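You operate a simulated robot arm through the tools that you are given. There is no shell and no other tool. Be economical: measure what you need, move in short steps, check, and stop when the job is done.

The job below is to be done with a simulated robot arm. You get a single attempt, and the scene is never put back.

JOB
Seal the white label foil bag, switch the heat off and pump the barrier bag to 20 kPa.
Fine: seam end under the jaw, no burn, fingers off the hot jaw; bleed knob shut; the bag must not split.

It is judged by the outcome, as a careful person would: the job done as asked, and still so three seconds after it is handed in. It fails if anything else is knocked over, pushed out of place, dropped, spilled or broken. A push-on lid holds only when it is set on centred and level and pressed home; a screw cap is set on level and turned clockwise until tight.

ROBOT AND FRAMES
A 6-joint arm with a two-finger gripper, on a carriage that runs on a rail from [0, -4] to [-2, 2336] (x, y) and turns from -4.102 to 1.693 rad about z. Base frame: it is fixed where the carriage stands at the start and does not move with it; the origin is on the floor, on the carriage's upright axis, x ahead of it, y to its left, z up; the surface under the hand at the start is at about z = 900. Lengths are in mm, angles in rad, forces in N, time in s.
Its first joint turns from -2.897 to 2.897 rad. Places, roughly: bleed knob [300, -400, 1000]; heat knob [600, -400, 1000]; pump plunger [400, -400, 1100]; sealer jaw [800, -500, 1000]. Payload 5 kg.
Tool frame: the origin (TCP) lies between the finger pads and is the grasp point; the fingertips stand 30 mm ahead of it; z points along the fingers, y is the line along which they close. Largest opening 176 mm; the body of the gripper starts 153 mm behind the TCP.
Orientation is told as [roll, pitch, yaw] about the base's x, y, z axes, in that order, counted from this pose: with the fingers straight down and closing along the base's y, the tool's x points along the base's -x, its y along +y and its z along -z.

CONTROLS
- The arm moves only by the tool send_rows. Its argument "increments" is one flat list of numbers, 6 for each row, row after row: the shift along the tool's x, y, z in mm, then the turn, a rotation vector about the tool's x, y, z in rad. In form: [tx, ty, tz, wx, wy, wz, tx, ty, tz, wx, wy, wz, ...]. A call has 1 to 12 rows; each row is the pose to reach, as a shift and turn from the pose commanded when the call began, along the tool's axes at that moment. "hand" is the opening, from 0 (shut) to 1 (fully open), set as the call begins (left out, the last holds). A row lasts 0.2 s, in which the tool goes at most 50 mm and 0.15 rad; a call with a longer step from one row to the next is refused whole, and so is a gripper value outside its range. Where a pose cannot be reached the arm comes as near as it can. A force on the tool above 40 N (or 10 N above the force at the start of the call, whichever is more), or a blocked arm, ends the call early, and 0.2 s more pass. Each finger halts on what it meets, pressing with about 43 N; the grip force reading is that of the motor and also rises with nothing between the fingers. The clock runs only during rows and for 0.2 s after the last one: add rows that repeat a pose to give the fingers time. It gives the time, the measured TCP pose, the force on the tool (base axes), the opening and the grip force at its end, in the units of the frame above (readings bear some noise), with the torque about the TCP (base axes, N m) and any sound that the robot's microphone picked up.
- Cameras (640 x 400 px; columns grow to the right, rows downward): "scene" is now at [35.6, 140.8, 1657.2]; the picture's right is [-0.80, -0.60, 0.00], its down [-0.32, 0.43, -0.84] and it looks along [0.51, -0.67, -0.54] (base axes); focal length 247 px, centre (320, 200). "wrist" rides on the gripper at [67, -9, -183] in the tool frame; the picture's right is [0.14, 0.99, 0.00], its down [-0.92, 0.13, -0.36] and it looks along [-0.36, 0.05, 0.93] (tool axes); focal length 251 px, centre (320, 200).
- grab_frame(camera): a new picture of that camera. It takes no simulated time.
- lift_body(by): slides the trunk up (or, below 0, down) by that many mm; the arm and the scene camera ride with it, the base frame stays. It gives what a move gives, with no picture.
- roll_base(legs): drives the robot by 1 to 6 legs, each [ahead, left, turn to the left] in mm, mm and rad, along the robot's own axes; the way and the turn of a leg run together, so that a leg with both is an arc; at most 1500 mm and 3.142 rad a leg. The arm and the cameras ride along, it lands a little off, and it stops where it bumps. It keeps to its track: a leg is cut to what the track allows. It gives what a move gives.
- aim_head(pan, tilt): turns the head with the scene camera to pan (to the left, within 2.094 rad either way) and tilt (down, from -0.506 to 1.204), counted from straight ahead of the robot. It gives what a move gives.
- pixel_to_xyz(camera, pixels): for up to 12 pixels [column, row] of the newest picture of that camera ("zoom" is the newest enlarged one), the place [x, y, z] in the base frame of the surface seen there, good to about 2 mm. It takes no simulated time.
- inspect(camera, box): a new picture of the part [left, top, right, bottom] of that camera's present view, enlarged. It takes no simulated time.
- finish_job(): hands the job in; it is judged then, once.

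Keep the steps short. Do not move on a guess: measure, check each grasp and each placing, and mend mistakes. In all there are 80 turns and 48 pictures (those below and enlarged ones count). Leave the gripper open and the arm clear of the work at the hand-in unless told otherwise, and finish with a single line.

The tools are called as a command line: name --argument value ..., lists and objects as JSON in quotes. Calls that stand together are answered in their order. send_rows: Moves the arm, as the interface text tells. Its arguments: {"type":"object","properties":{"increments":{"type":"array","items":{"type":"number"}},"hand":{"type":"number"}},"required":["increments"]} The other tools are called the same way: lift_body (by) slides the trunk up or down; roll_base (legs) drives the base; aim_head (pan, tilt) turns the head that bears the scene camera; grab_frame (camera) takes a picture; pixel_to_xyz (camera, pixels) gives the place of the surface under pixels of a picture; inspect (camera, box) takes an enlarged picture of a part of a camera's view; finish_job () hands the job in.

At the start:

```text
time_s: 0.0
tool_pos: [565.5, -503.3, 1328.4]
tcp_rot: [0.0, 0.0, 0.001]
contact_force: [-0.2, -0.2, -0.4]
ft_torque: [0.01, 0.0, 0.01]
finger_gap: 175.8
grasp_force: 0.0
trunk travel left (down, up): [-200.0, 150.0]
robot x, y, heading: [2.0, 1.5, -0.006]
head pan, tilt: [-0.923, 0.569]
```

scene: 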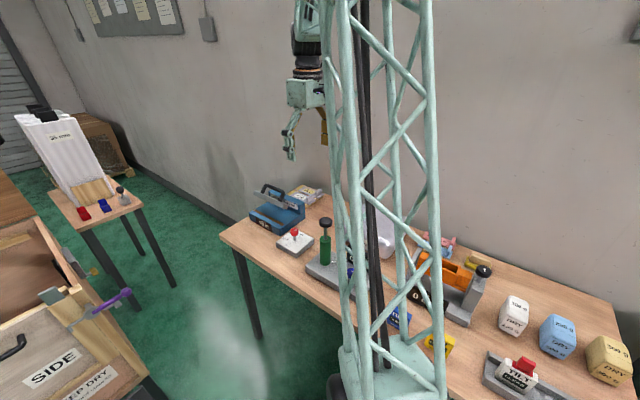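
wrist: 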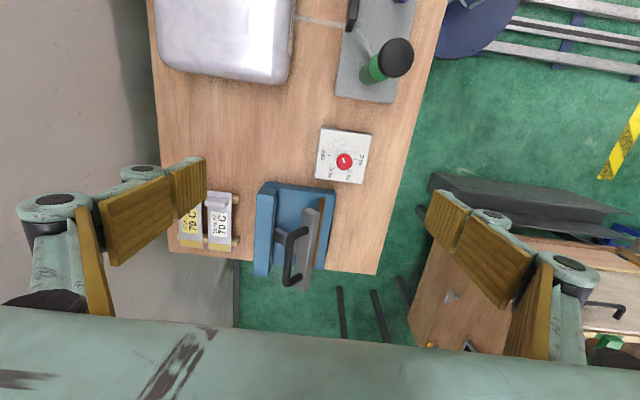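

I see the sealer, the heat knob and the two foil bags in the wrist view. I'll enlarge each of these parts to read the details.

inspect --camera "wrist" --box '[160, 170, 360, 295]'

inspect --camera "wrist" --box '[280, 0, 440, 200]'

inspect --camera "scene" --box '[220, 170, 540, 370]'

```text
3.20 times, centred on (260, 232) of wrist
```

zoom: 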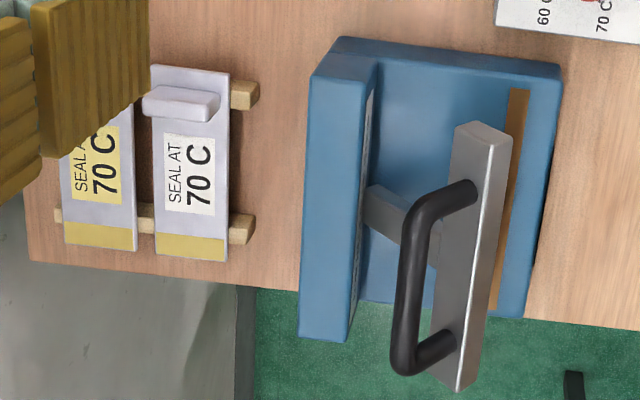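

```text
2.00 times, centred on (360, 100) of wrist
```

zoom: 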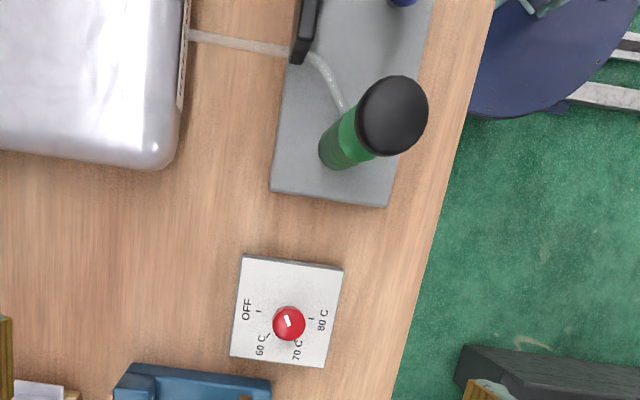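

```text
2.00 times, centred on (380, 270) of scene
```

zoom: 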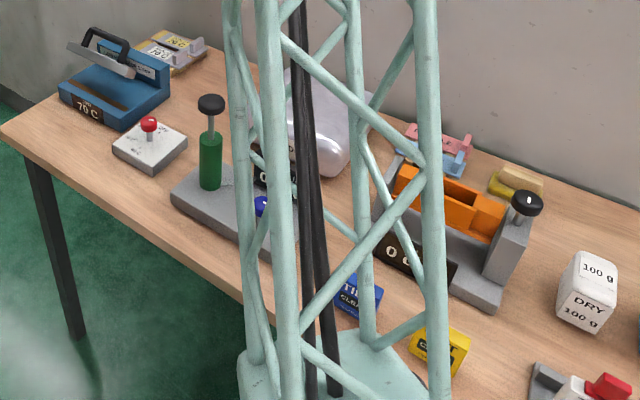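

The foil bags ask for 70 C and the sealer shows "70 C". I'll measure positions in the wrist view, covering the bags, jaw, knob and pump.

grab_frame --camera "wrist"

pixel_to_xyz --camera "wrist" --pixels '[[208, 192], [231, 193], [208, 249], [231, 251], [217, 202], [220, 222], [309, 210], [304, 290], [344, 161], [330, 140], [396, 57], [370, 70]]'

pixel_to_xyz --camera "wrist" --pixels '[[262, 183], [255, 270], [334, 190], [326, 270], [284, 255], [305, 231], [287, 284], [280, 232], [290, 210], [328, 205], [318, 264], [238, 215]]'

inspect --camera "wrist" --box '[310, 120, 380, 190]'

```text
42 pictures are left
```

wrist: 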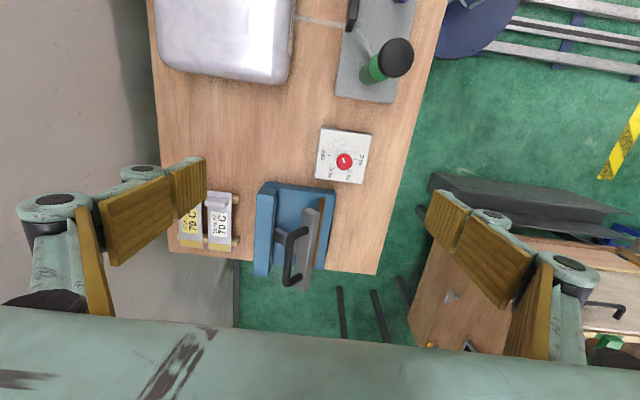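

```text
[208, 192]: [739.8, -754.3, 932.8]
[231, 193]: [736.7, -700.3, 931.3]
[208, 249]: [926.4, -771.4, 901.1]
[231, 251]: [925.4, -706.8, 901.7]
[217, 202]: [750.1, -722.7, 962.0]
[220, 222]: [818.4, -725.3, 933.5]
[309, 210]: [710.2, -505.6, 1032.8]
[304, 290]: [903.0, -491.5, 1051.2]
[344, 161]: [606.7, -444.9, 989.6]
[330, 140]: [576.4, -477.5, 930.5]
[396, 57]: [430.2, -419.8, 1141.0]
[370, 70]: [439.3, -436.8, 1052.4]
```

```text
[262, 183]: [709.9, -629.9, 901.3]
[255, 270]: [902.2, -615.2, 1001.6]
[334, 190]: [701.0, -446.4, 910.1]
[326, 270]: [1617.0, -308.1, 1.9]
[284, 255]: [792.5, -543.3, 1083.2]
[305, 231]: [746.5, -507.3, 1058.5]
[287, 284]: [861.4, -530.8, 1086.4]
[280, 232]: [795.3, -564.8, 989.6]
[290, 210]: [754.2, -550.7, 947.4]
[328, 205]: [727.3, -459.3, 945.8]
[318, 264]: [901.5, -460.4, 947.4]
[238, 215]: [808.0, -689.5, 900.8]
```

```text
5.71 times, centred on (345, 155) of wrist
```

zoom: 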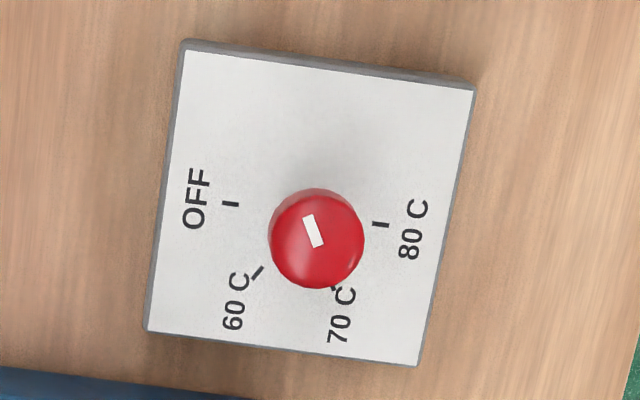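

The knob mark points to 70 C and the display reads 70 C. I'll enlarge the scene view to read the plates on the sealer and the bag rack.

inspect --camera "scene" --box '[244, 178, 324, 238]'

inspect --camera "scene" --box '[290, 200, 410, 320]'

```text
6.67 times, centred on (284, 208) of scene
```

zoom: 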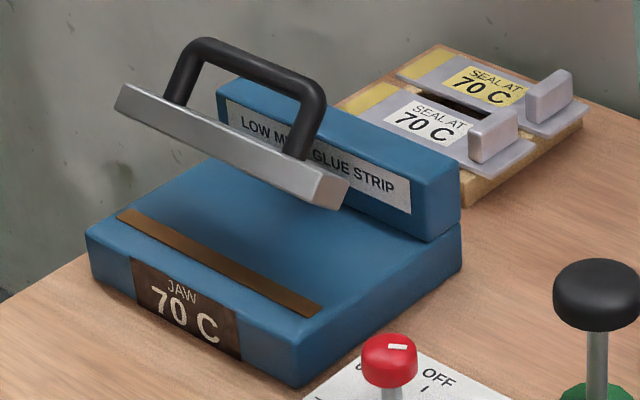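

```text
3.33 times, centred on (350, 260) of scene
```

zoom: 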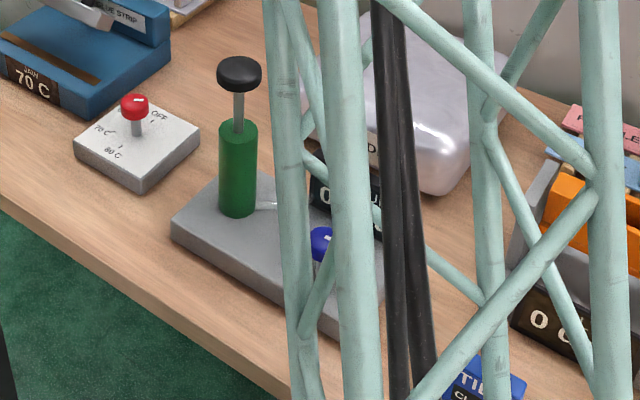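

The jaw plate reads 70 C, so the heat is right. I'll measure the bag and sealer geometry from a fresh enlarged view.

inspect --camera "wrist" --box '[160, 170, 360, 295]'

pixel_to_xyz --camera "zoom" --pixels '[[153, 70], [226, 75], [158, 236], [222, 242], [158, 252], [223, 259], [148, 100], [208, 106], [214, 95], [165, 88], [140, 235], [140, 215]]'

pixel_to_xyz --camera "zoom" --pixels '[[385, 70], [372, 100], [378, 180], [555, 70], [555, 85], [515, 92], [530, 92], [490, 305], [522, 310], [366, 290], [350, 320], [400, 40]]'

pixel_to_xyz --camera "zoom" --pixels '[[455, 128], [506, 146], [500, 160], [430, 375], [464, 385], [455, 388], [475, 190], [415, 220], [400, 365], [450, 345], [380, 205], [315, 80]]'

```text
3.20 times, centred on (260, 232) of wrist
```

zoom: 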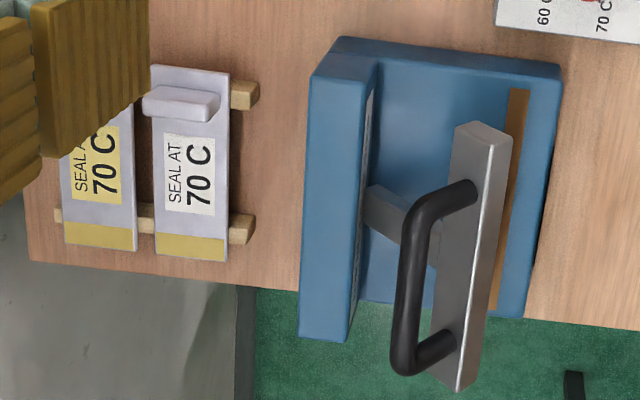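

```text
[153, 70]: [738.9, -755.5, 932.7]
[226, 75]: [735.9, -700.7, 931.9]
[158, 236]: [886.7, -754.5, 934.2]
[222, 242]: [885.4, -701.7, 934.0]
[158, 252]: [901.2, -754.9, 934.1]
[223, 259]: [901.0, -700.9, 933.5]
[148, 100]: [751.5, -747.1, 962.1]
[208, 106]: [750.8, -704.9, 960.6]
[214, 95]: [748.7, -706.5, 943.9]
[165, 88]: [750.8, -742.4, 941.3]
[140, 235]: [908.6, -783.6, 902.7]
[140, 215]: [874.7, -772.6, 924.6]
```

```text
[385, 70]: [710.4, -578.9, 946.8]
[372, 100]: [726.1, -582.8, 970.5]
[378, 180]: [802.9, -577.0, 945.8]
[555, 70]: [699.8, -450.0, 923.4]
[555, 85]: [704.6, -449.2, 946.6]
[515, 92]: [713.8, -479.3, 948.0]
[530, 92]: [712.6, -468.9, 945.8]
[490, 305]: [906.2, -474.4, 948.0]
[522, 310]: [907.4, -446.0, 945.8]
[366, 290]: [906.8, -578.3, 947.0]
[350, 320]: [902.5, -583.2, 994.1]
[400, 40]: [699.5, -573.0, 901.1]
```

```text
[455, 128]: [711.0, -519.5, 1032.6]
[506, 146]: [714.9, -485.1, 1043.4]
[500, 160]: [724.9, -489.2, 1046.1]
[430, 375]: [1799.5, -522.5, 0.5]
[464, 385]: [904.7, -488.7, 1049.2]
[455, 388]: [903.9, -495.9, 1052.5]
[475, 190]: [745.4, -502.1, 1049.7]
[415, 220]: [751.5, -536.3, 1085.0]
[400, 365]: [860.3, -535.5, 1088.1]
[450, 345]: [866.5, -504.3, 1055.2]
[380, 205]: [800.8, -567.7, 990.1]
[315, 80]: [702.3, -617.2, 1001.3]
```

The bag is a flat plate 165 mm long with a 15 mm yellow seam at its far end. The strip is at y≈-474 on the deck, which is at z≈946. Before placing the bag I need to know whether the jaw stays where it is left. I'll go above the handle, which is at about (806,-536,1085), with the fingers part closed.

send_rows --increments '[-48, -6.5, 26, 0, 0, 0, -96, -13, 52, 0, 0, 0, -144, -20, 78, 0, 0, 0, -192, -26, 104, 0, 0, 0, -240, -32.7, 130, 0, 0, 0, -240, -32.7, 170, 0, 0, 0, -240, -32.7, 170, 0, 0, 0]' --hand 0.3

grab_frame --camera "wrist"

```text
refused: row 1 steps farther than a row can; nothing moved
```

```text
37 pictures are left
```

wrist: 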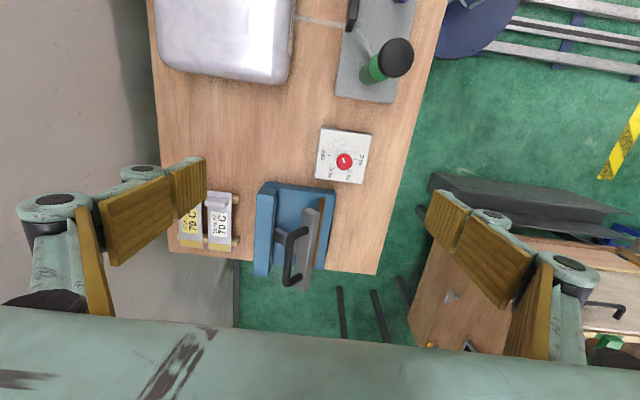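

The steps were over 50 mm, so the call was refused. I'll send the same path in shorter steps.

send_rows --increments '[-40, -5.5, 22, 0, 0, 0, -80, -11, 44, 0, 0, 0, -120, -16.5, 66, 0, 0, 0, -160, -22, 88, 0, 0, 0, -200, -27, 110, 0, 0, 0, -240, -32.7, 130, 0, 0, 0, -240, -32.7, 165, 0, 0, 0, -240, -32.7, 165, 0, 0, 0]' --hand 0.3

grab_frame --camera "wrist"

```text
time_s: 1.8
tool_pos: [806.6, -535.7, 1164.6]
tcp_rot: [0.0, 0.0, -0.001]
contact_force: [-0.1, 0.0, -0.2]
ft_torque: [0.02, 0.01, -0.01]
finger_gap: 52.8
grasp_force: 0.1
trunk travel left (down, up): [-200.0, 150.0]
robot x, y, heading: [-2.9, -1.3, -0.005]
head pan, tilt: [-0.923, 0.569]
```

```text
36 pictures are left
```

wrist: 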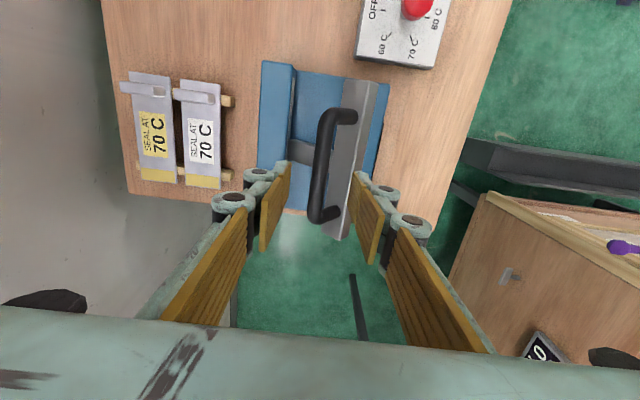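

The handle is between the fingers, at pixels (328,115) to (318,215). I'll measure the handle, bar and bag tab from here.

pixel_to_xyz --camera "wrist" --pixels '[[327, 125], [322, 165], [317, 205], [345, 90], [385, 95], [340, 180], [352, 117], [310, 150], [196, 93], [207, 95], [195, 83], [205, 104]]'

inspect --camera "wrist" --box '[110, 50, 430, 250]'

```text
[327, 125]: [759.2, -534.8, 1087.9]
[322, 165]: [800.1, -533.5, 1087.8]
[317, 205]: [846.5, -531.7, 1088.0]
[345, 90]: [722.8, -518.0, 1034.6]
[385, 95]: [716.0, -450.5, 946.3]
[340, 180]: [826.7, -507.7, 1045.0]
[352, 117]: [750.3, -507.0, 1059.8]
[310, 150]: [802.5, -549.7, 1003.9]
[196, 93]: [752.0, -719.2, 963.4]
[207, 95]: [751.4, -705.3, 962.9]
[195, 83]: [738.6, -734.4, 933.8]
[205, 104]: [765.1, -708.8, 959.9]
```

```text
2.00 times, centred on (270, 150) of wrist
```

zoom: 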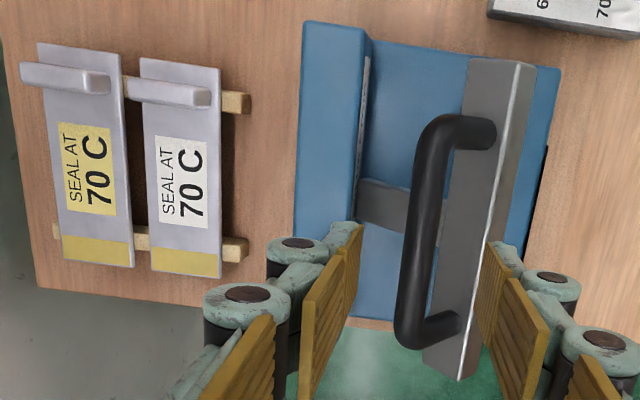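

The handle's centre is at about y=-533, z=1080. I'll descend 70 mm, to TCP z≈1095, which keeps the tips above the bar.

send_rows --increments '[0, 2.5, 35, 0, 0, 0, 0, 2.5, 70, 0, 0, 0]' --hand 0.3

send_rows --increments '[0, 0, 0, 0, 0, 0, 0, 0, 0, 0, 0, 0, 0, 0, 0, 0, 0, 0]' --hand 0.05

```text
time_s: 2.4
tool_pos: [805.5, -532.0, 1093.5]
tcp_rot: [0.001, 0.0, -0.002]
contact_force: [0.5, -0.7, -0.3]
ft_torque: [0.03, 0.08, 0.0]
finger_gap: 52.6
grasp_force: 0.1
trunk travel left (down, up): [-200.0, 150.0]
robot x, y, heading: [0.1, 1.0, 0.003]
head pan, tilt: [-0.923, 0.569]
```

```text
time_s: 3.2
tool_pos: [805.0, -533.2, 1093.8]
tcp_rot: [0.0, 0.0, 0.001]
contact_force: [2.7, -3.6, -7.6]
ft_torque: [-0.03, -0.39, 0.08]
finger_gap: 16.8
grasp_force: 44.9
trunk travel left (down, up): [-200.0, 150.0]
robot x, y, heading: [-1.1, 0.7, 0.0]
head pan, tilt: [-0.923, 0.569]
```

The handle is gripped, with a gap of 16.8. I'll swing the jaw partway, about 15° along its arc (+y, down), and then let go to see whether it stays.

send_rows --increments '[0, 10, 3.9, 0, 0, 0, 0, 20, 9, 0, 0, 0, 0, 29.6, 15.5, 0, 0, 0]' --hand 0.05

```text
time_s: 4.0
tool_pos: [806.6, -503.8, 1078.3]
tcp_rot: [-0.001, 0.001, 0.001]
contact_force: [2.0, -12.4, -4.2]
ft_torque: [-0.41, 0.32, 0.08]
finger_gap: 17.0
grasp_force: 44.8
trunk travel left (down, up): [-200.0, 150.0]
robot x, y, heading: [1.5, -0.7, -0.004]
head pan, tilt: [-0.923, 0.569]
```

The jaw pulls back with about 12 N. I'll open the fingers a little and look at where it rests.

send_rows --increments '[0, 0, 0, 0, 0, 0, 0, 0, 0, 0, 0, 0]' --hand 0.35

inspect --camera "wrist" --box '[160, 20, 480, 220]'

inspect --camera "scene" --box '[244, 130, 340, 238]'

```text
time_s: 4.6
tool_pos: [806.0, -503.5, 1079.8]
tcp_rot: [0.0, 0.001, 0.0]
contact_force: [0.3, -1.1, 0.3]
ft_torque: [0.0, 0.02, 0.04]
finger_gap: 62.4
grasp_force: 0.9
trunk travel left (down, up): [-200.0, 150.0]
robot x, y, heading: [-0.1, 2.0, 0.0]
head pan, tilt: [-0.923, 0.569]
```

```text
2.00 times, centred on (320, 120) of wrist
```

zoom: 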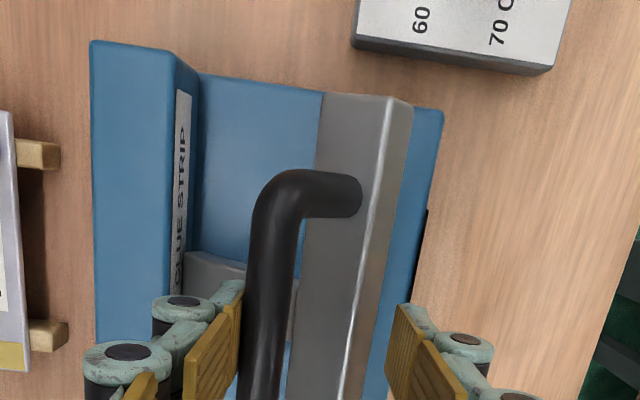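

```text
3.70 times, centred on (292, 184) of scene
```

zoom: 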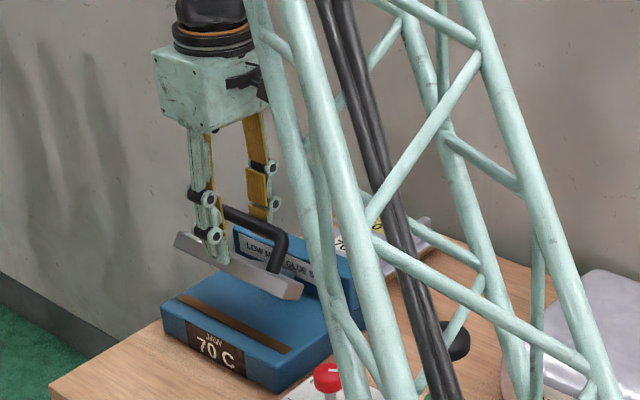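

The handle seems to lean near the back finger. I'll measure where it is now.

inspect --camera "wrist" --box '[160, 20, 480, 220]'

pixel_to_xyz --camera "zoom" --pixels '[[268, 250], [262, 300], [280, 185], [340, 97], [403, 102], [383, 98], [395, 200], [325, 190]]'

```text
2.00 times, centred on (320, 120) of wrist
```

zoom: 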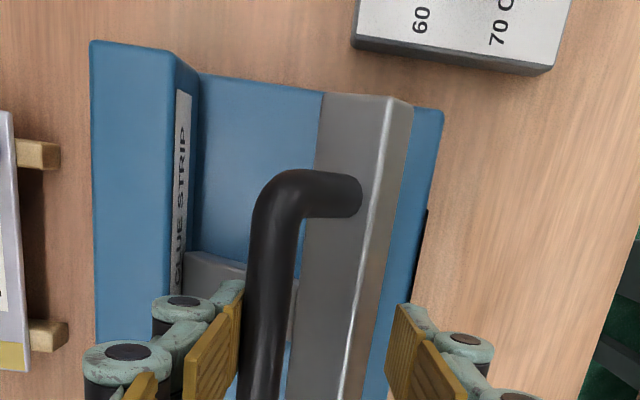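

```text
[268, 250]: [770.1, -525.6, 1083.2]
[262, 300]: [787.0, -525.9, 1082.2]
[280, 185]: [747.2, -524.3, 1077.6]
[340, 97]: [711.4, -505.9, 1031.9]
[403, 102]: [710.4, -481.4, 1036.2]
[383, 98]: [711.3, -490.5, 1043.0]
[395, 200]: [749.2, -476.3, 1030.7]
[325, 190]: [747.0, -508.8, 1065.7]
```

The jaw is sprung and returns to open, so the bag has to lie stable on its own. I'll ease the jaw back, lift clear, and look from higher up at the table in front of the sealer.

send_rows --increments '[0, -20, -10, 0, 0, 0, 0, -29, -16, 0, 0, 0, 0, -30, -50, 0, 0, 0, 0, -30, -95, 0, 0, 0, 0, -30, -140, 0, 0, 0, 30, -30, -180, 0, 0, 0]' --hand 0.35

grab_frame --camera "wrist"

```text
time_s: 6.0
tool_pos: [776.6, -531.1, 1258.8]
tcp_rot: [-0.001, 0.0, 0.0]
contact_force: [1.2, -0.6, 0.2]
ft_torque: [0.04, 0.19, -0.01]
finger_gap: 61.5
grasp_force: 0.1
trunk travel left (down, up): [-200.0, 150.0]
robot x, y, heading: [-2.7, 3.0, 0.006]
head pan, tilt: [-0.923, 0.569]
```

```text
31 pictures are left
```

wrist: 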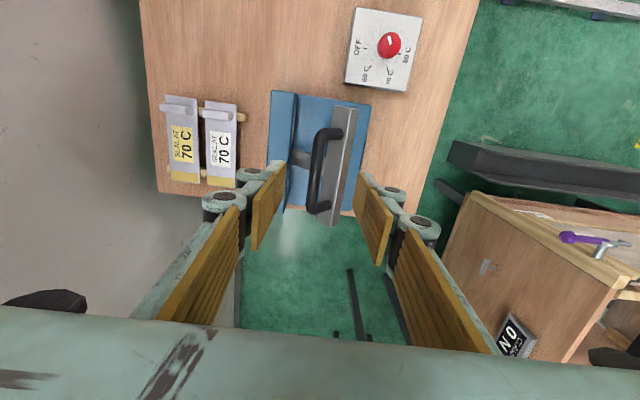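

pixel_to_xyz --camera "wrist" --pixels '[[410, 190], [405, 225], [440, 115], [430, 160], [355, 215], [345, 15], [398, 92], [352, 87], [410, 15], [366, 130], [270, 130], [240, 178]]'

```text
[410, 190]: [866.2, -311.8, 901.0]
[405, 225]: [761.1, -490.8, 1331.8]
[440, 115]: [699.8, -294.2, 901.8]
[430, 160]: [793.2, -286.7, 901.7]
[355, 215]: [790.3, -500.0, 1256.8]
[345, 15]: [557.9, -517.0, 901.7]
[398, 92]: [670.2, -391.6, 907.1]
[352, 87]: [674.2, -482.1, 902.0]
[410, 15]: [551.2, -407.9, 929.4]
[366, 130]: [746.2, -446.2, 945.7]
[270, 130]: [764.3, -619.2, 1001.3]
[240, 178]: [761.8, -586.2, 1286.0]
```

The table runs to about y=-285 in front of the sealer. The bag can therefore lean with its seam end on the deck, and the jaw will press it flat. The bag tab is at about x=757, y=-727, with its top at z=962. I'll turn the hand +90° and go above it.

send_rows --increments '[1.7, -17.8, 5, 0, 0, -0.143, 3.5, -35.6, 10, 0, 0, -0.286, 5.2, -53.4, 20, 0, 0, -0.428, 7, -71.2, 30, 0, 0, -0.571, 8.7, -89, 45, 0, 0, -0.714, 10.4, -106.8, 65, 0, 0, -0.857, 12.1, -124.6, 85, 0, 0, -1.0, 13.9, -142.4, 105, 0, 0, -1.142, 15.6, -160.2, 120, 0, 0, -1.285, 17.4, -178, 140, 0, 0, -1.428, 19, -196, 159, 0, 0, -1.571, 19, -196, 199, 0, 0, -1.571]' --hand 0.35

grab_frame --camera "wrist"

```text
time_s: 8.6
tool_pos: [757.3, -729.9, 1060.3]
tcp_rot: [0.001, -0.001, 1.573]
contact_force: [0.6, 0.1, 0.5]
ft_torque: [0.0, -0.03, 0.0]
finger_gap: 61.9
grasp_force: 0.1
trunk travel left (down, up): [-200.0, 150.0]
robot x, y, heading: [2.0, -0.6, 0.002]
head pan, tilt: [-0.923, 0.569]
```

```text
30 pictures are left
```

wrist: 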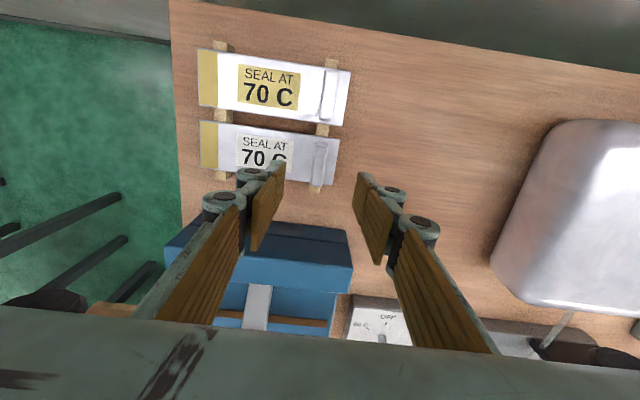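

The white bag's tab is at about (319,160). I'll measure it.

pixel_to_xyz --camera "wrist" --pixels '[[319, 145], [319, 160], [320, 178], [315, 150], [324, 150], [329, 98], [337, 135], [333, 180], [331, 115]]'

inspect --camera "wrist" --box '[190, 40, 390, 240]'

```text
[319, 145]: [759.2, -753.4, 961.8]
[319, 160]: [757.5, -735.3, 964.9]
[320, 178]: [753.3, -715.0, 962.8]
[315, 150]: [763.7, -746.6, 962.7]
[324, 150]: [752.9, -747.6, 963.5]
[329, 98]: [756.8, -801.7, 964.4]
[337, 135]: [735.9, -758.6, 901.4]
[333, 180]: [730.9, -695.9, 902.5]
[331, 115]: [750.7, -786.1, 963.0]
```

```text
2.00 times, centred on (290, 140) of wrist
```

zoom: 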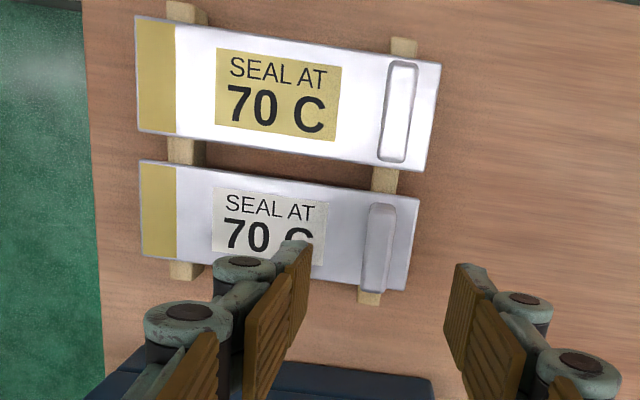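

The tab centre is (757.7,-728), so the hand is lined up. I'll descend 91 mm and then close.

send_rows --increments '[0, 0, 40, 0, 0, 0, 0, 0, 75, 0, 0, 0, 0, 0, 91, 0, 0, 0]'

send_rows --increments '[0, 0, 0, 0, 0, 0, 0, 0, 0, 0, 0, 0, 0, 0, 0, 0, 0, 0]' --hand 0

```text
time_s: 9.4
tool_pos: [758.1, -729.0, 969.3]
tcp_rot: [0.001, 0.001, 1.571]
contact_force: [-0.5, -0.1, -0.9]
ft_torque: [0.05, 0.08, 0.01]
finger_gap: 61.8
grasp_force: 0.1
trunk travel left (down, up): [-200.0, 150.0]
robot x, y, heading: [-0.2, -0.8, -0.003]
head pan, tilt: [-0.923, 0.569]
```

```text
time_s: 10.2
tool_pos: [756.5, -728.8, 969.7]
tcp_rot: [0.0, 0.0, 1.57]
contact_force: [0.3, 0.3, 0.0]
ft_torque: [0.02, -0.02, 0.02]
finger_gap: 14.8
grasp_force: 42.7
trunk travel left (down, up): [-200.0, 150.0]
robot x, y, heading: [-2.9, 2.4, 0.006]
head pan, tilt: [-0.923, 0.569]
```

The tab is gripped, with a gap of 14.8. I'll lift straight up 215 mm, clear of the jaw, and check the bag.

send_rows --increments '[0, 0, -15, 0, 0, 0, 0, 0, -45, 0, 0, 0, 0, 0, -85, 0, 0, 0, 0, 0, -130, 0, 0, 0, 0, 0, -175, 0, 0, 0, 0, 0, -215, 0, 0, 0]'

grab_frame --camera "wrist"

```text
time_s: 11.6
tool_pos: [757.1, -729.3, 1183.7]
tcp_rot: [-0.001, -0.001, 1.571]
contact_force: [-0.7, -0.6, -0.3]
ft_torque: [-0.04, -0.03, -0.01]
finger_gap: 14.4
grasp_force: 43.0
trunk travel left (down, up): [-200.0, 150.0]
robot x, y, heading: [3.9, 1.9, 0.007]
head pan, tilt: [-0.923, 0.569]
```

```text
28 pictures are left
```

wrist: 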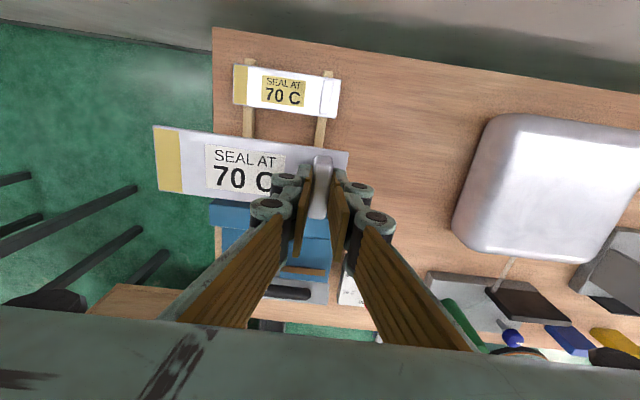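

The bag is held level. I'll carry it to (808,-250) at the same height while turning it -90°, so the seam points toward the sealer.

send_rows --increments '[-43.5, -4.6, 0, 0, 0, 0.143, -87, -9.2, 0, 0, 0, 0.286, -130.6, -13.9, 0, 0, 0, 0.428, -174.2, -18.5, 0, 0, 0, 0.571, -217.7, -23, 0, 0, 0, 0.714, -261.3, -27.8, 0, 0, 0, 0.857, -304.8, -32.4, 0, 0, 0, 1.0, -348.4, -37, 0, 0, 0, 1.142, -391.9, -41.7, 0, 0, 0, 1.285, -435.5, -46.4, 0, 0, 0, 1.428, -479, -51, 0, 0, 0, 1.571, -479, -51, 0, 0, 0, 1.571]'

grab_frame --camera "wrist"

```text
time_s: 14.2
tool_pos: [806.4, -250.2, 1184.7]
tcp_rot: [0.002, 0.001, -0.002]
contact_force: [0.2, 1.2, -0.4]
ft_torque: [-0.15, 0.06, -0.02]
finger_gap: 14.3
grasp_force: 42.6
trunk travel left (down, up): [-200.0, 150.0]
robot x, y, heading: [-1.1, -0.7, -0.004]
head pan, tilt: [-0.923, 0.569]
```

```text
27 pictures are left
```

wrist: 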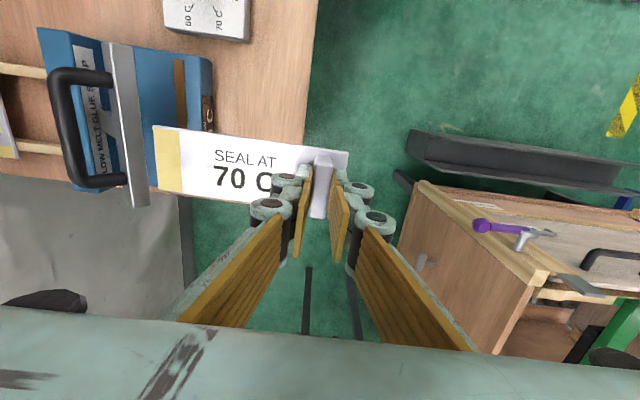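

The bag now points toward the sealer. I'll check its corners, the strip and the table edge.

pixel_to_xyz --camera "wrist" --pixels '[[156, 128], [159, 187], [182, 135], [346, 155], [303, 135], [313, 20], [208, 70], [207, 120], [179, 80], [111, 50], [118, 130], [145, 200]]'

```text
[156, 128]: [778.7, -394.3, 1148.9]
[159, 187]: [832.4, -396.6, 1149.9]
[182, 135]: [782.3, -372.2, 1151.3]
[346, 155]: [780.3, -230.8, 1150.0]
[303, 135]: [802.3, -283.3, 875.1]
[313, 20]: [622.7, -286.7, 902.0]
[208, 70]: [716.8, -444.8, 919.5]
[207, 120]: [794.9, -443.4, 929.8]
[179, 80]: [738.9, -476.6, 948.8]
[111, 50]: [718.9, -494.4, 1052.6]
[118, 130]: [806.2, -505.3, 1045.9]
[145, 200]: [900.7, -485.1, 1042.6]
```

Bag and targets agree, with the seam end 145 mm ahead of the TCP. I'll descend in front of the sealer to z≈1015 and then move in under the raised jaw.

send_rows --increments '[0, 0, 45, 0, 0, 0, 0, 0, 90, 0, 0, 0, 0, 0, 135, 0, 0, 0, 0, 0, 169, 0, 0, 0, 0, -30, 172, 0, 0, 0, 0, -60, 180, 0, 0, 0, 0, -82, 180, 0, 0, 0]'

grab_frame --camera "wrist"

```text
time_s: 15.8
tool_pos: [806.4, -332.3, 1003.8]
tcp_rot: [0.001, 0.0, -0.001]
contact_force: [-0.6, -0.5, -0.6]
ft_torque: [0.01, 0.0, -0.01]
finger_gap: 14.4
grasp_force: 42.9
trunk travel left (down, up): [-200.0, 150.0]
robot x, y, heading: [0.6, 2.3, 0.007]
head pan, tilt: [-0.923, 0.569]
```

```text
26 pictures are left
```

wrist: 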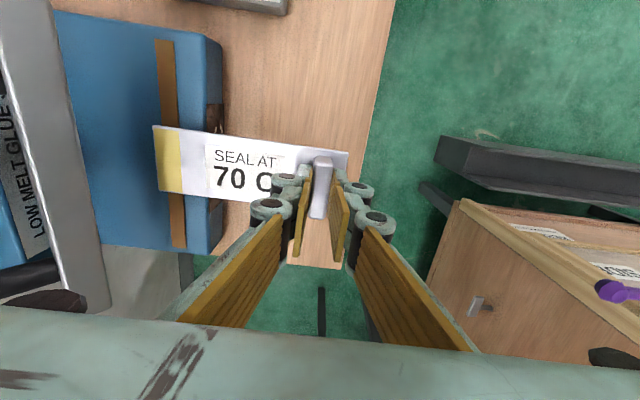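

The seam end overlies the strip at y≈-478, under the open jaw. I'll lower the tab end while tilting the bag about 0.377 rad, so it leans on the deck edge with its tail near the table.

send_rows --increments '[0, 0.4, 15, 0.1, 0, 0, 0, 0.8, 30, 0.2, 0, 0, 0, 1.2, 45, 0.3, 0, 0, 0, 1.4, 57, 0.377, 0, 0]'

inspect --camera "scene" --box '[244, 138, 344, 238]'

```text
time_s: 16.8
tool_pos: [807.3, -331.2, 947.9]
tcp_rot: [-0.379, -0.002, 0.001]
contact_force: [0.3, 3.3, 8.6]
ft_torque: [0.24, -0.02, -0.03]
finger_gap: 14.5
grasp_force: 42.7
trunk travel left (down, up): [-200.0, 150.0]
robot x, y, heading: [1.7, -0.9, -0.003]
head pan, tilt: [-0.923, 0.569]
```

```text
4.00 times, centred on (294, 188) of scene
```

zoom: 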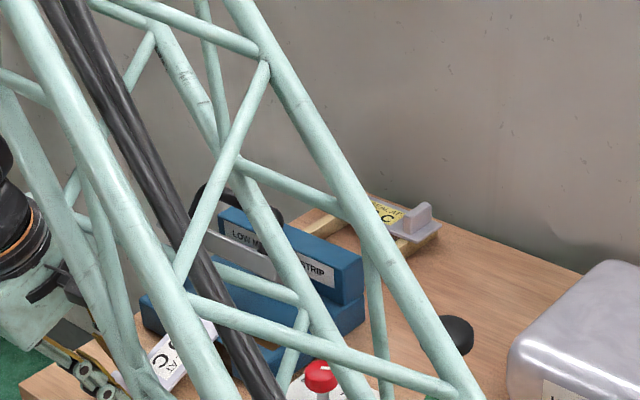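

Light contact (about 9 N) shows the tail on the table and the underside at the deck edge. I'll open the fingers a little and look.

send_rows --increments '[0, 0, -1, 0, 0, 0, 0, 0, -1, 0, 0, 0]' --hand 0.16

grab_frame --camera "wrist"

```text
time_s: 17.4
tool_pos: [807.0, -330.3, 948.0]
tcp_rot: [-0.378, 0.0, 0.0]
contact_force: [0.1, -0.8, 0.1]
ft_torque: [0.02, -0.01, 0.0]
finger_gap: 28.1
grasp_force: 0.1
trunk travel left (down, up): [-200.0, 150.0]
robot x, y, heading: [0.1, 3.1, 0.001]
head pan, tilt: [-0.923, 0.569]
```

```text
24 pictures are left
```

wrist: 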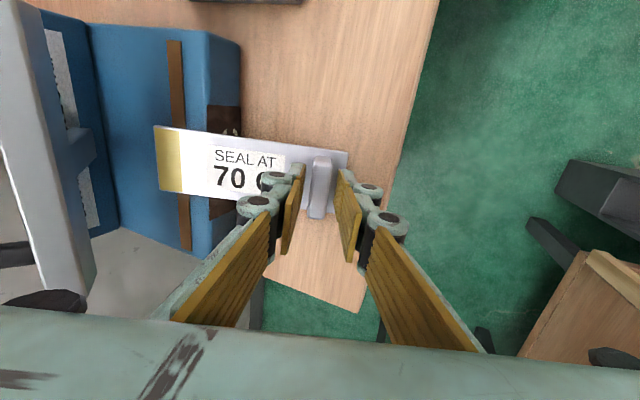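

The bag rests without sliding. I'll measure its corners and the strip to confirm the seam position.

pixel_to_xyz --camera "wrist" --pixels '[[156, 128], [160, 188], [182, 135], [183, 190], [345, 155], [175, 60], [187, 235], [168, 60], [220, 60], [318, 170]]'

```text
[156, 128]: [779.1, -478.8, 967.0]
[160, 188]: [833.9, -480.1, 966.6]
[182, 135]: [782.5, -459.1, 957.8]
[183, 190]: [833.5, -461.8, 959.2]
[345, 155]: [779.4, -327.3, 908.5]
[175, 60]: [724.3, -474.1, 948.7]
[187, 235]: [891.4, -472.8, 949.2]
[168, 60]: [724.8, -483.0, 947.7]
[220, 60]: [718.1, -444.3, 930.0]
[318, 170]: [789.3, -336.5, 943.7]
```

The seam spans y≈-480 to -461 over the strip at -483 to -468, which is right. I'll withdraw along the tool axis and then straighten the hand.

send_rows --increments '[0, 0, -20, 0, 0, 0, 0, 0, -50, 0, 0, 0, 0, 0, -100, 0, 0, 0, 0, 0, -150, 0, 0, 0, 0, 0, -190, -0.12, 0, 0, 0, 0, -230, -0.25, 0, 0, 0, 0, -230, -0.378, 0, 0]' --hand 0.2

```text
time_s: 19.0
tool_pos: [806.3, -245.8, 1162.1]
tcp_rot: [0.003, -0.003, -0.001]
contact_force: [-1.7, -0.3, 0.9]
ft_torque: [-0.13, -0.15, 0.02]
finger_gap: 35.0
grasp_force: 0.0
trunk travel left (down, up): [-200.0, 150.0]
robot x, y, heading: [1.0, -2.8, -0.003]
head pan, tilt: [-0.923, 0.569]
```

I'll go back over the handle at (806,-533) with the fingers open 53 mm, and descend around it as before.

send_rows --increments '[0, -45, -5, 0, 0, 0, 0, -92, -8, 0, 0, 0, 0, -140, -8, 0, 0, 0, 0, -188, -8, 0, 0, 0, 0, -236, -8, 0, 0, 0, 0, -284, -8, 0, 0, 0, 0, -287, 20, 0, 0, 0, 0, -287, 50, 0, 0, 0, 0, -287, 68, 0, 0, 0]' --hand 0.3

send_rows --increments '[0, 0, 0, 0, 0, 0, 0, 0, 0, 0, 0, 0, 0, 0, 0, 0, 0, 0]' --hand 0

```text
time_s: 21.0
tool_pos: [807.8, -532.9, 1093.3]
tcp_rot: [0.001, -0.001, 0.001]
contact_force: [-0.1, 0.0, 0.4]
ft_torque: [0.02, 0.01, -0.04]
finger_gap: 52.9
grasp_force: 0.0
trunk travel left (down, up): [-200.0, 150.0]
robot x, y, heading: [0.2, -0.0, 0.005]
head pan, tilt: [-0.923, 0.569]
```

```text
time_s: 21.8
tool_pos: [808.9, -531.4, 1092.9]
tcp_rot: [0.001, 0.0, 0.0]
contact_force: [1.3, -2.6, -4.6]
ft_torque: [-0.02, -0.29, 0.1]
finger_gap: 16.6
grasp_force: 45.2
trunk travel left (down, up): [-200.0, 150.0]
robot x, y, heading: [-0.1, -1.9, 0.004]
head pan, tilt: [-0.923, 0.569]
```

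The handle is gripped. I'll swing the jaw down along its arc to about 30° of travel, which should still be short of the bag.

send_rows --increments '[0, 10, 4, 0, 0, 0, 0, 19.7, 9.2, 0, 0, 0, 0, 29.4, 15.4, 0, 0, 0, 0, 38, 22, 0, 0, 0, 0, 46, 29.3, 0, 0, 0]'

grab_frame --camera "wrist"

```text
time_s: 23.0
tool_pos: [809.0, -488.9, 1062.8]
tcp_rot: [0.0, 0.0, 0.0]
contact_force: [13.7, -20.2, -5.4]
ft_torque: [-0.51, -0.08, 0.14]
finger_gap: 16.9
grasp_force: 45.0
trunk travel left (down, up): [-200.0, 150.0]
robot x, y, heading: [0.4, -0.1, -0.002]
head pan, tilt: [-0.923, 0.569]
```

```text
23 pictures are left
```

wrist: 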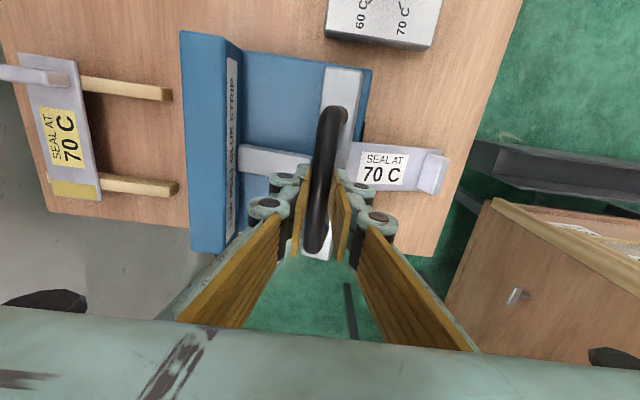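

The bag sits properly under the jaw bar. I'll continue the swing in small steps and ease the sideways force.

send_rows --increments '[-1.5, 6, 6, 0, 0, 0, -2, 10.2, 11.6, 0, 0, 0, -2, 14, 16, 0, 0, 0]'

```text
time_s: 23.8
tool_pos: [807.8, -477.2, 1046.3]
tcp_rot: [0.003, 0.003, -0.003]
contact_force: [-5.5, -30.1, -5.9]
ft_torque: [-0.78, 0.57, 0.22]
finger_gap: 16.9
grasp_force: 44.6
trunk travel left (down, up): [-200.0, 150.0]
robot x, y, heading: [2.1, -2.6, 0.003]
head pan, tilt: [-0.923, 0.569]
```

The forces show the handle wants to go more downward and less toward +y. I'll correct for this and continue.

send_rows --increments '[0, -3, 3, 0, 0, 0, 0, -2, 7, 0, 0, 0]'

```text
time_s: 24.4
tool_pos: [808.2, -472.0, 1041.1]
tcp_rot: [0.004, 0.003, -0.001]
contact_force: [-18.6, -8.3, 7.8]
ft_torque: [-0.24, 0.99, 0.05]
finger_gap: 16.7
grasp_force: 44.5
trunk travel left (down, up): [-200.0, 150.0]
robot x, y, heading: [0.3, -0.4, 0.002]
head pan, tilt: [-0.923, 0.569]
```

The side load has eased. I'll continue down in small steps.

send_rows --increments '[1.5, 0.5, 4, 0, 0, 0, 1.5, 1, 8, 0, 0, 0]'

inspect --camera "wrist" --box '[160, 20, 480, 260]'

```text
time_s: 25.0
tool_pos: [808.4, -471.7, 1036.7]
tcp_rot: [0.0, -0.005, 0.002]
contact_force: [0.0, -2.7, 33.5]
ft_torque: [-0.09, 0.38, -0.06]
finger_gap: 17.0
grasp_force: 44.3
trunk travel left (down, up): [-200.0, 150.0]
robot x, y, heading: [0.6, -3.9, 0.0]
head pan, tilt: [-0.923, 0.569]
```

```text
1.67 times, centred on (320, 140) of wrist
```

zoom: 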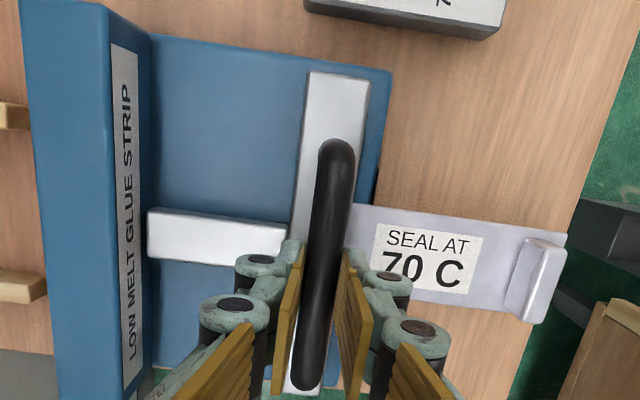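

A force of 33 N upward means the jaw is shut, with the handle right above the bar. I'll check that the bag lies flat while holding for a moment.

pixel_to_xyz --camera "zoom" --pixels '[[370, 225], [500, 235], [500, 300], [345, 75], [310, 85], [545, 245], [560, 238]]'

send_rows --increments '[0, 0, 0, 0, 0, 0, 0, 0, 0, 0, 0, 0, 0, 0, 0, 0, 0, 0, 0, 0, 0, 0, 0, 0, 0, 0, 0, 0, 0, 0]'

```text
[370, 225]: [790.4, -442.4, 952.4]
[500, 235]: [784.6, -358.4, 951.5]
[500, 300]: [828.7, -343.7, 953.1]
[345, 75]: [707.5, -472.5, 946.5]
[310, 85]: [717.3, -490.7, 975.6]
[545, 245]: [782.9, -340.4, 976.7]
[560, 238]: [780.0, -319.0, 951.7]
```

```text
time_s: 26.2
tool_pos: [807.3, -472.7, 1033.3]
tcp_rot: [0.0, -0.001, 0.0]
contact_force: [18.9, 0.6, 30.2]
ft_torque: [0.04, -0.36, 0.04]
finger_gap: 16.7
grasp_force: 44.6
trunk travel left (down, up): [-200.0, 150.0]
robot x, y, heading: [-0.3, -2.8, 0.003]
head pan, tilt: [-0.923, 0.569]
```

The bag is pressed flat at z≈952. There has been no sound after about 1.4 s shut, so I'll hold for one more second.

send_rows --increments '[0, 0, 0, 0, 0, 0, 0, 0, 0, 0, 0, 0, 0, 0, 0, 0, 0, 0, 0, 0, 0, 0, 0, 0]'

inspect --camera "wrist" --box '[160, 20, 480, 260]'

```text
time_s: 27.2
tool_pos: [808.0, -472.2, 1034.5]
tcp_rot: [0.001, 0.0, -0.001]
contact_force: [21.4, 2.4, 26.4]
ft_torque: [0.03, -0.49, 0.07]
finger_gap: 16.8
grasp_force: 44.8
trunk travel left (down, up): [-200.0, 150.0]
robot x, y, heading: [0.7, 1.2, -0.004]
head pan, tilt: [-0.923, 0.569]
```

```text
1.67 times, centred on (320, 140) of wrist
```

zoom: 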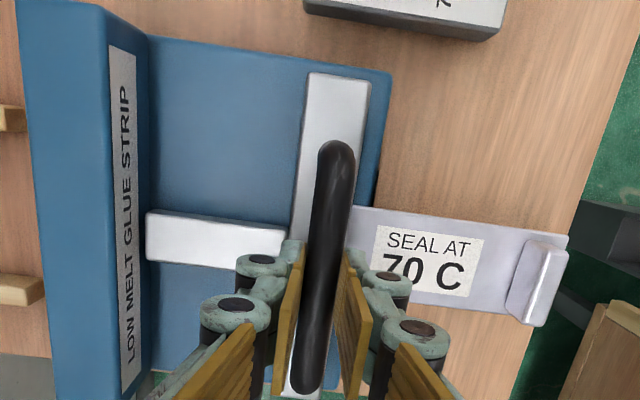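

It has been shut about 2.4 s with no cue. I'll hold 0.6 s longer, then raise the jaw along its arc and look at the seam.

send_rows --increments '[0, 0, 0, 0, 0, 0, 0, 0, 0, 0, 0, 0, 0, -3, -8, 0, 0, 0, 0, -9, -18, 0, 0, 0, 0, -17, -28, 0, 0, 0, 0, -30, -41, 0, 0, 0, 0, -45, -52, 0, 0, 0, 0, -60, -59, 0, 0, 0]'

grab_frame --camera "wrist"

```text
time_s: 29.0
tool_pos: [807.0, -535.5, 1090.6]
tcp_rot: [0.0, 0.002, 0.001]
contact_force: [-5.6, -2.2, -4.7]
ft_torque: [0.08, -0.99, 0.16]
finger_gap: 16.9
grasp_force: 44.4
trunk travel left (down, up): [-200.0, 150.0]
robot x, y, heading: [-0.5, -1.7, -0.006]
head pan, tilt: [-0.923, 0.569]
```

```text
20 pictures are left
```

wrist: 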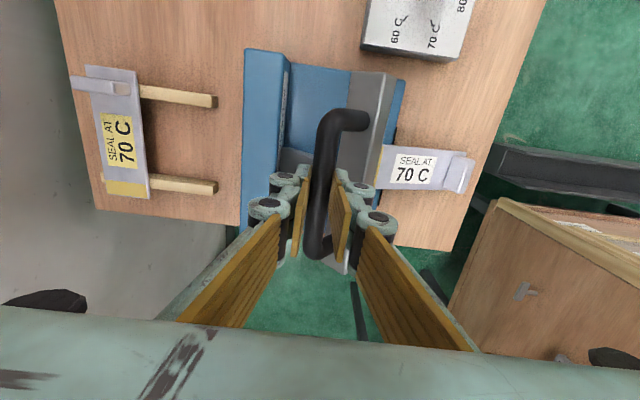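

The jaw is open again and the bag is still in place. I'll release the handle, rise, and move toward the knob, where I can also see the seam.

send_rows --increments '[0, 0, 0, 0, 0, 0, 0, 0, 0, 0, 0, 0, 0, 0, -40, 0, 0, 0, 0, 0, -85, 0, 0, 0, 0, 25, -120, 0, 0, 0, 0, 65, -120, 0, 0, 0, 0, 110, -120, 0, 0, 0, 0, 155, -120, 0, 0, 0, 0, 190, -100, 0, 0, 0]' --hand 0.3

inspect --camera "wrist" --box '[60, 0, 380, 200]'

```text
time_s: 31.0
tool_pos: [807.9, -342.9, 1192.7]
tcp_rot: [0.0, -0.001, 0.001]
contact_force: [-0.9, 0.2, -0.7]
ft_torque: [-0.07, -0.02, 0.02]
finger_gap: 53.1
grasp_force: 0.1
trunk travel left (down, up): [-200.0, 150.0]
robot x, y, heading: [-2.7, -3.4, -0.004]
head pan, tilt: [-0.923, 0.569]
```

```text
2.00 times, centred on (220, 100) of wrist
```

zoom: 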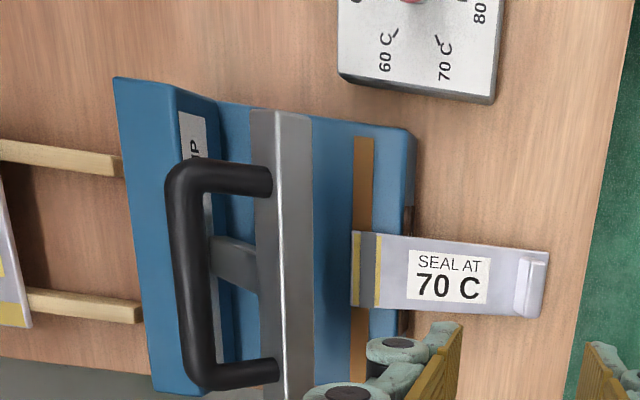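

A grey band now crosses the yellow seam. I'll enlarge it to be sure it is sealed and not burnt.

inspect --camera "wrist" --box '[220, 105, 340, 165]'

pixel_to_xyz --camera "zoom" --pixels '[[95, 60], [95, 250], [590, 120], [150, 130], [185, 130]]'

```text
5.33 times, centred on (280, 135) of wrist
```

zoom: 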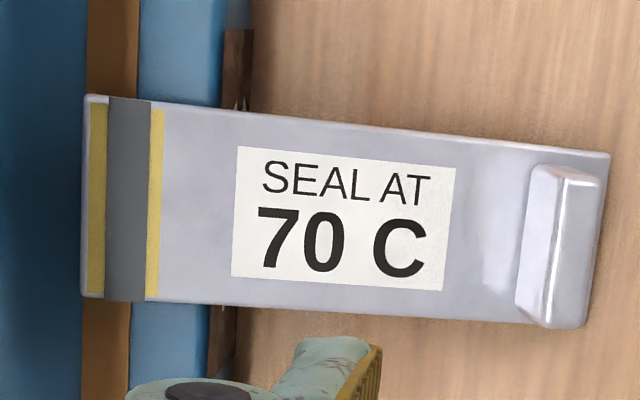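

```text
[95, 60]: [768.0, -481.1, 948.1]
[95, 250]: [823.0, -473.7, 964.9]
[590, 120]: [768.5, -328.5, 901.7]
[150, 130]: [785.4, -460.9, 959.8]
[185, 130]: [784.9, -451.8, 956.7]
```

The seal is a clean full-width grey band with no burn. Next is the heat knob at (607,-445), with its top at z=990. I'll move above it.

send_rows --increments '[40, -20, 0, 0, 0, 0, 80, -41, 0, 0, 0, 0, 120, -61, 0, 0, 0, 0, 160, -82, 20, 0, 0, 0, 201, -102, 40, 0, 0, 0, 201, -102, 72, 0, 0, 0, 201, -102, 72, 0, 0, 0]' --hand 0.4

grab_frame --camera "wrist"

```text
time_s: 32.6
tool_pos: [609.3, -445.7, 1118.5]
tcp_rot: [0.003, 0.002, 0.0]
contact_force: [1.3, -0.2, -0.9]
ft_torque: [0.03, 0.2, 0.02]
finger_gap: 70.4
grasp_force: 0.0
trunk travel left (down, up): [-200.0, 150.0]
robot x, y, heading: [-0.2, -2.4, -0.005]
head pan, tilt: [-0.923, 0.569]
```

```text
17 pictures are left
```

wrist: 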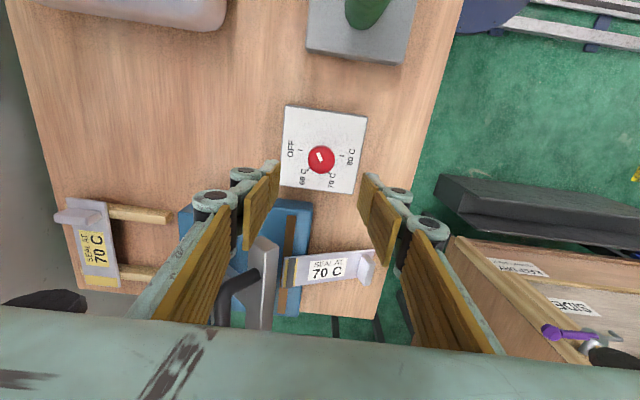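

inspect --camera "wrist" --box '[270, 100, 370, 200]'

pixel_to_xyz --camera "zoom" --pixels '[[305, 325], [337, 378], [320, 350], [255, 370], [410, 375], [325, 320], [200, 320], [455, 360], [245, 460], [380, 450]]'

```text
4.00 times, centred on (320, 150) of wrist
```

zoom: 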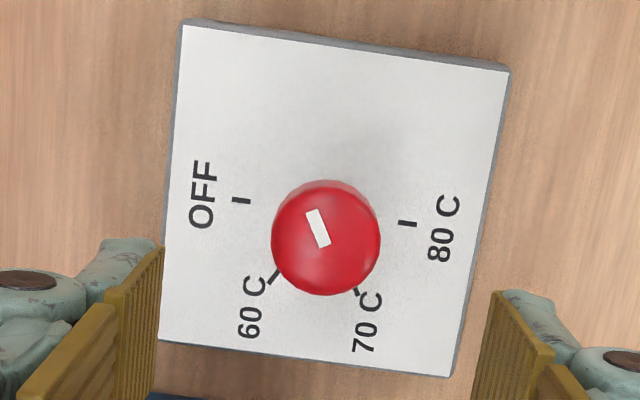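

```text
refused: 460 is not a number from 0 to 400
```

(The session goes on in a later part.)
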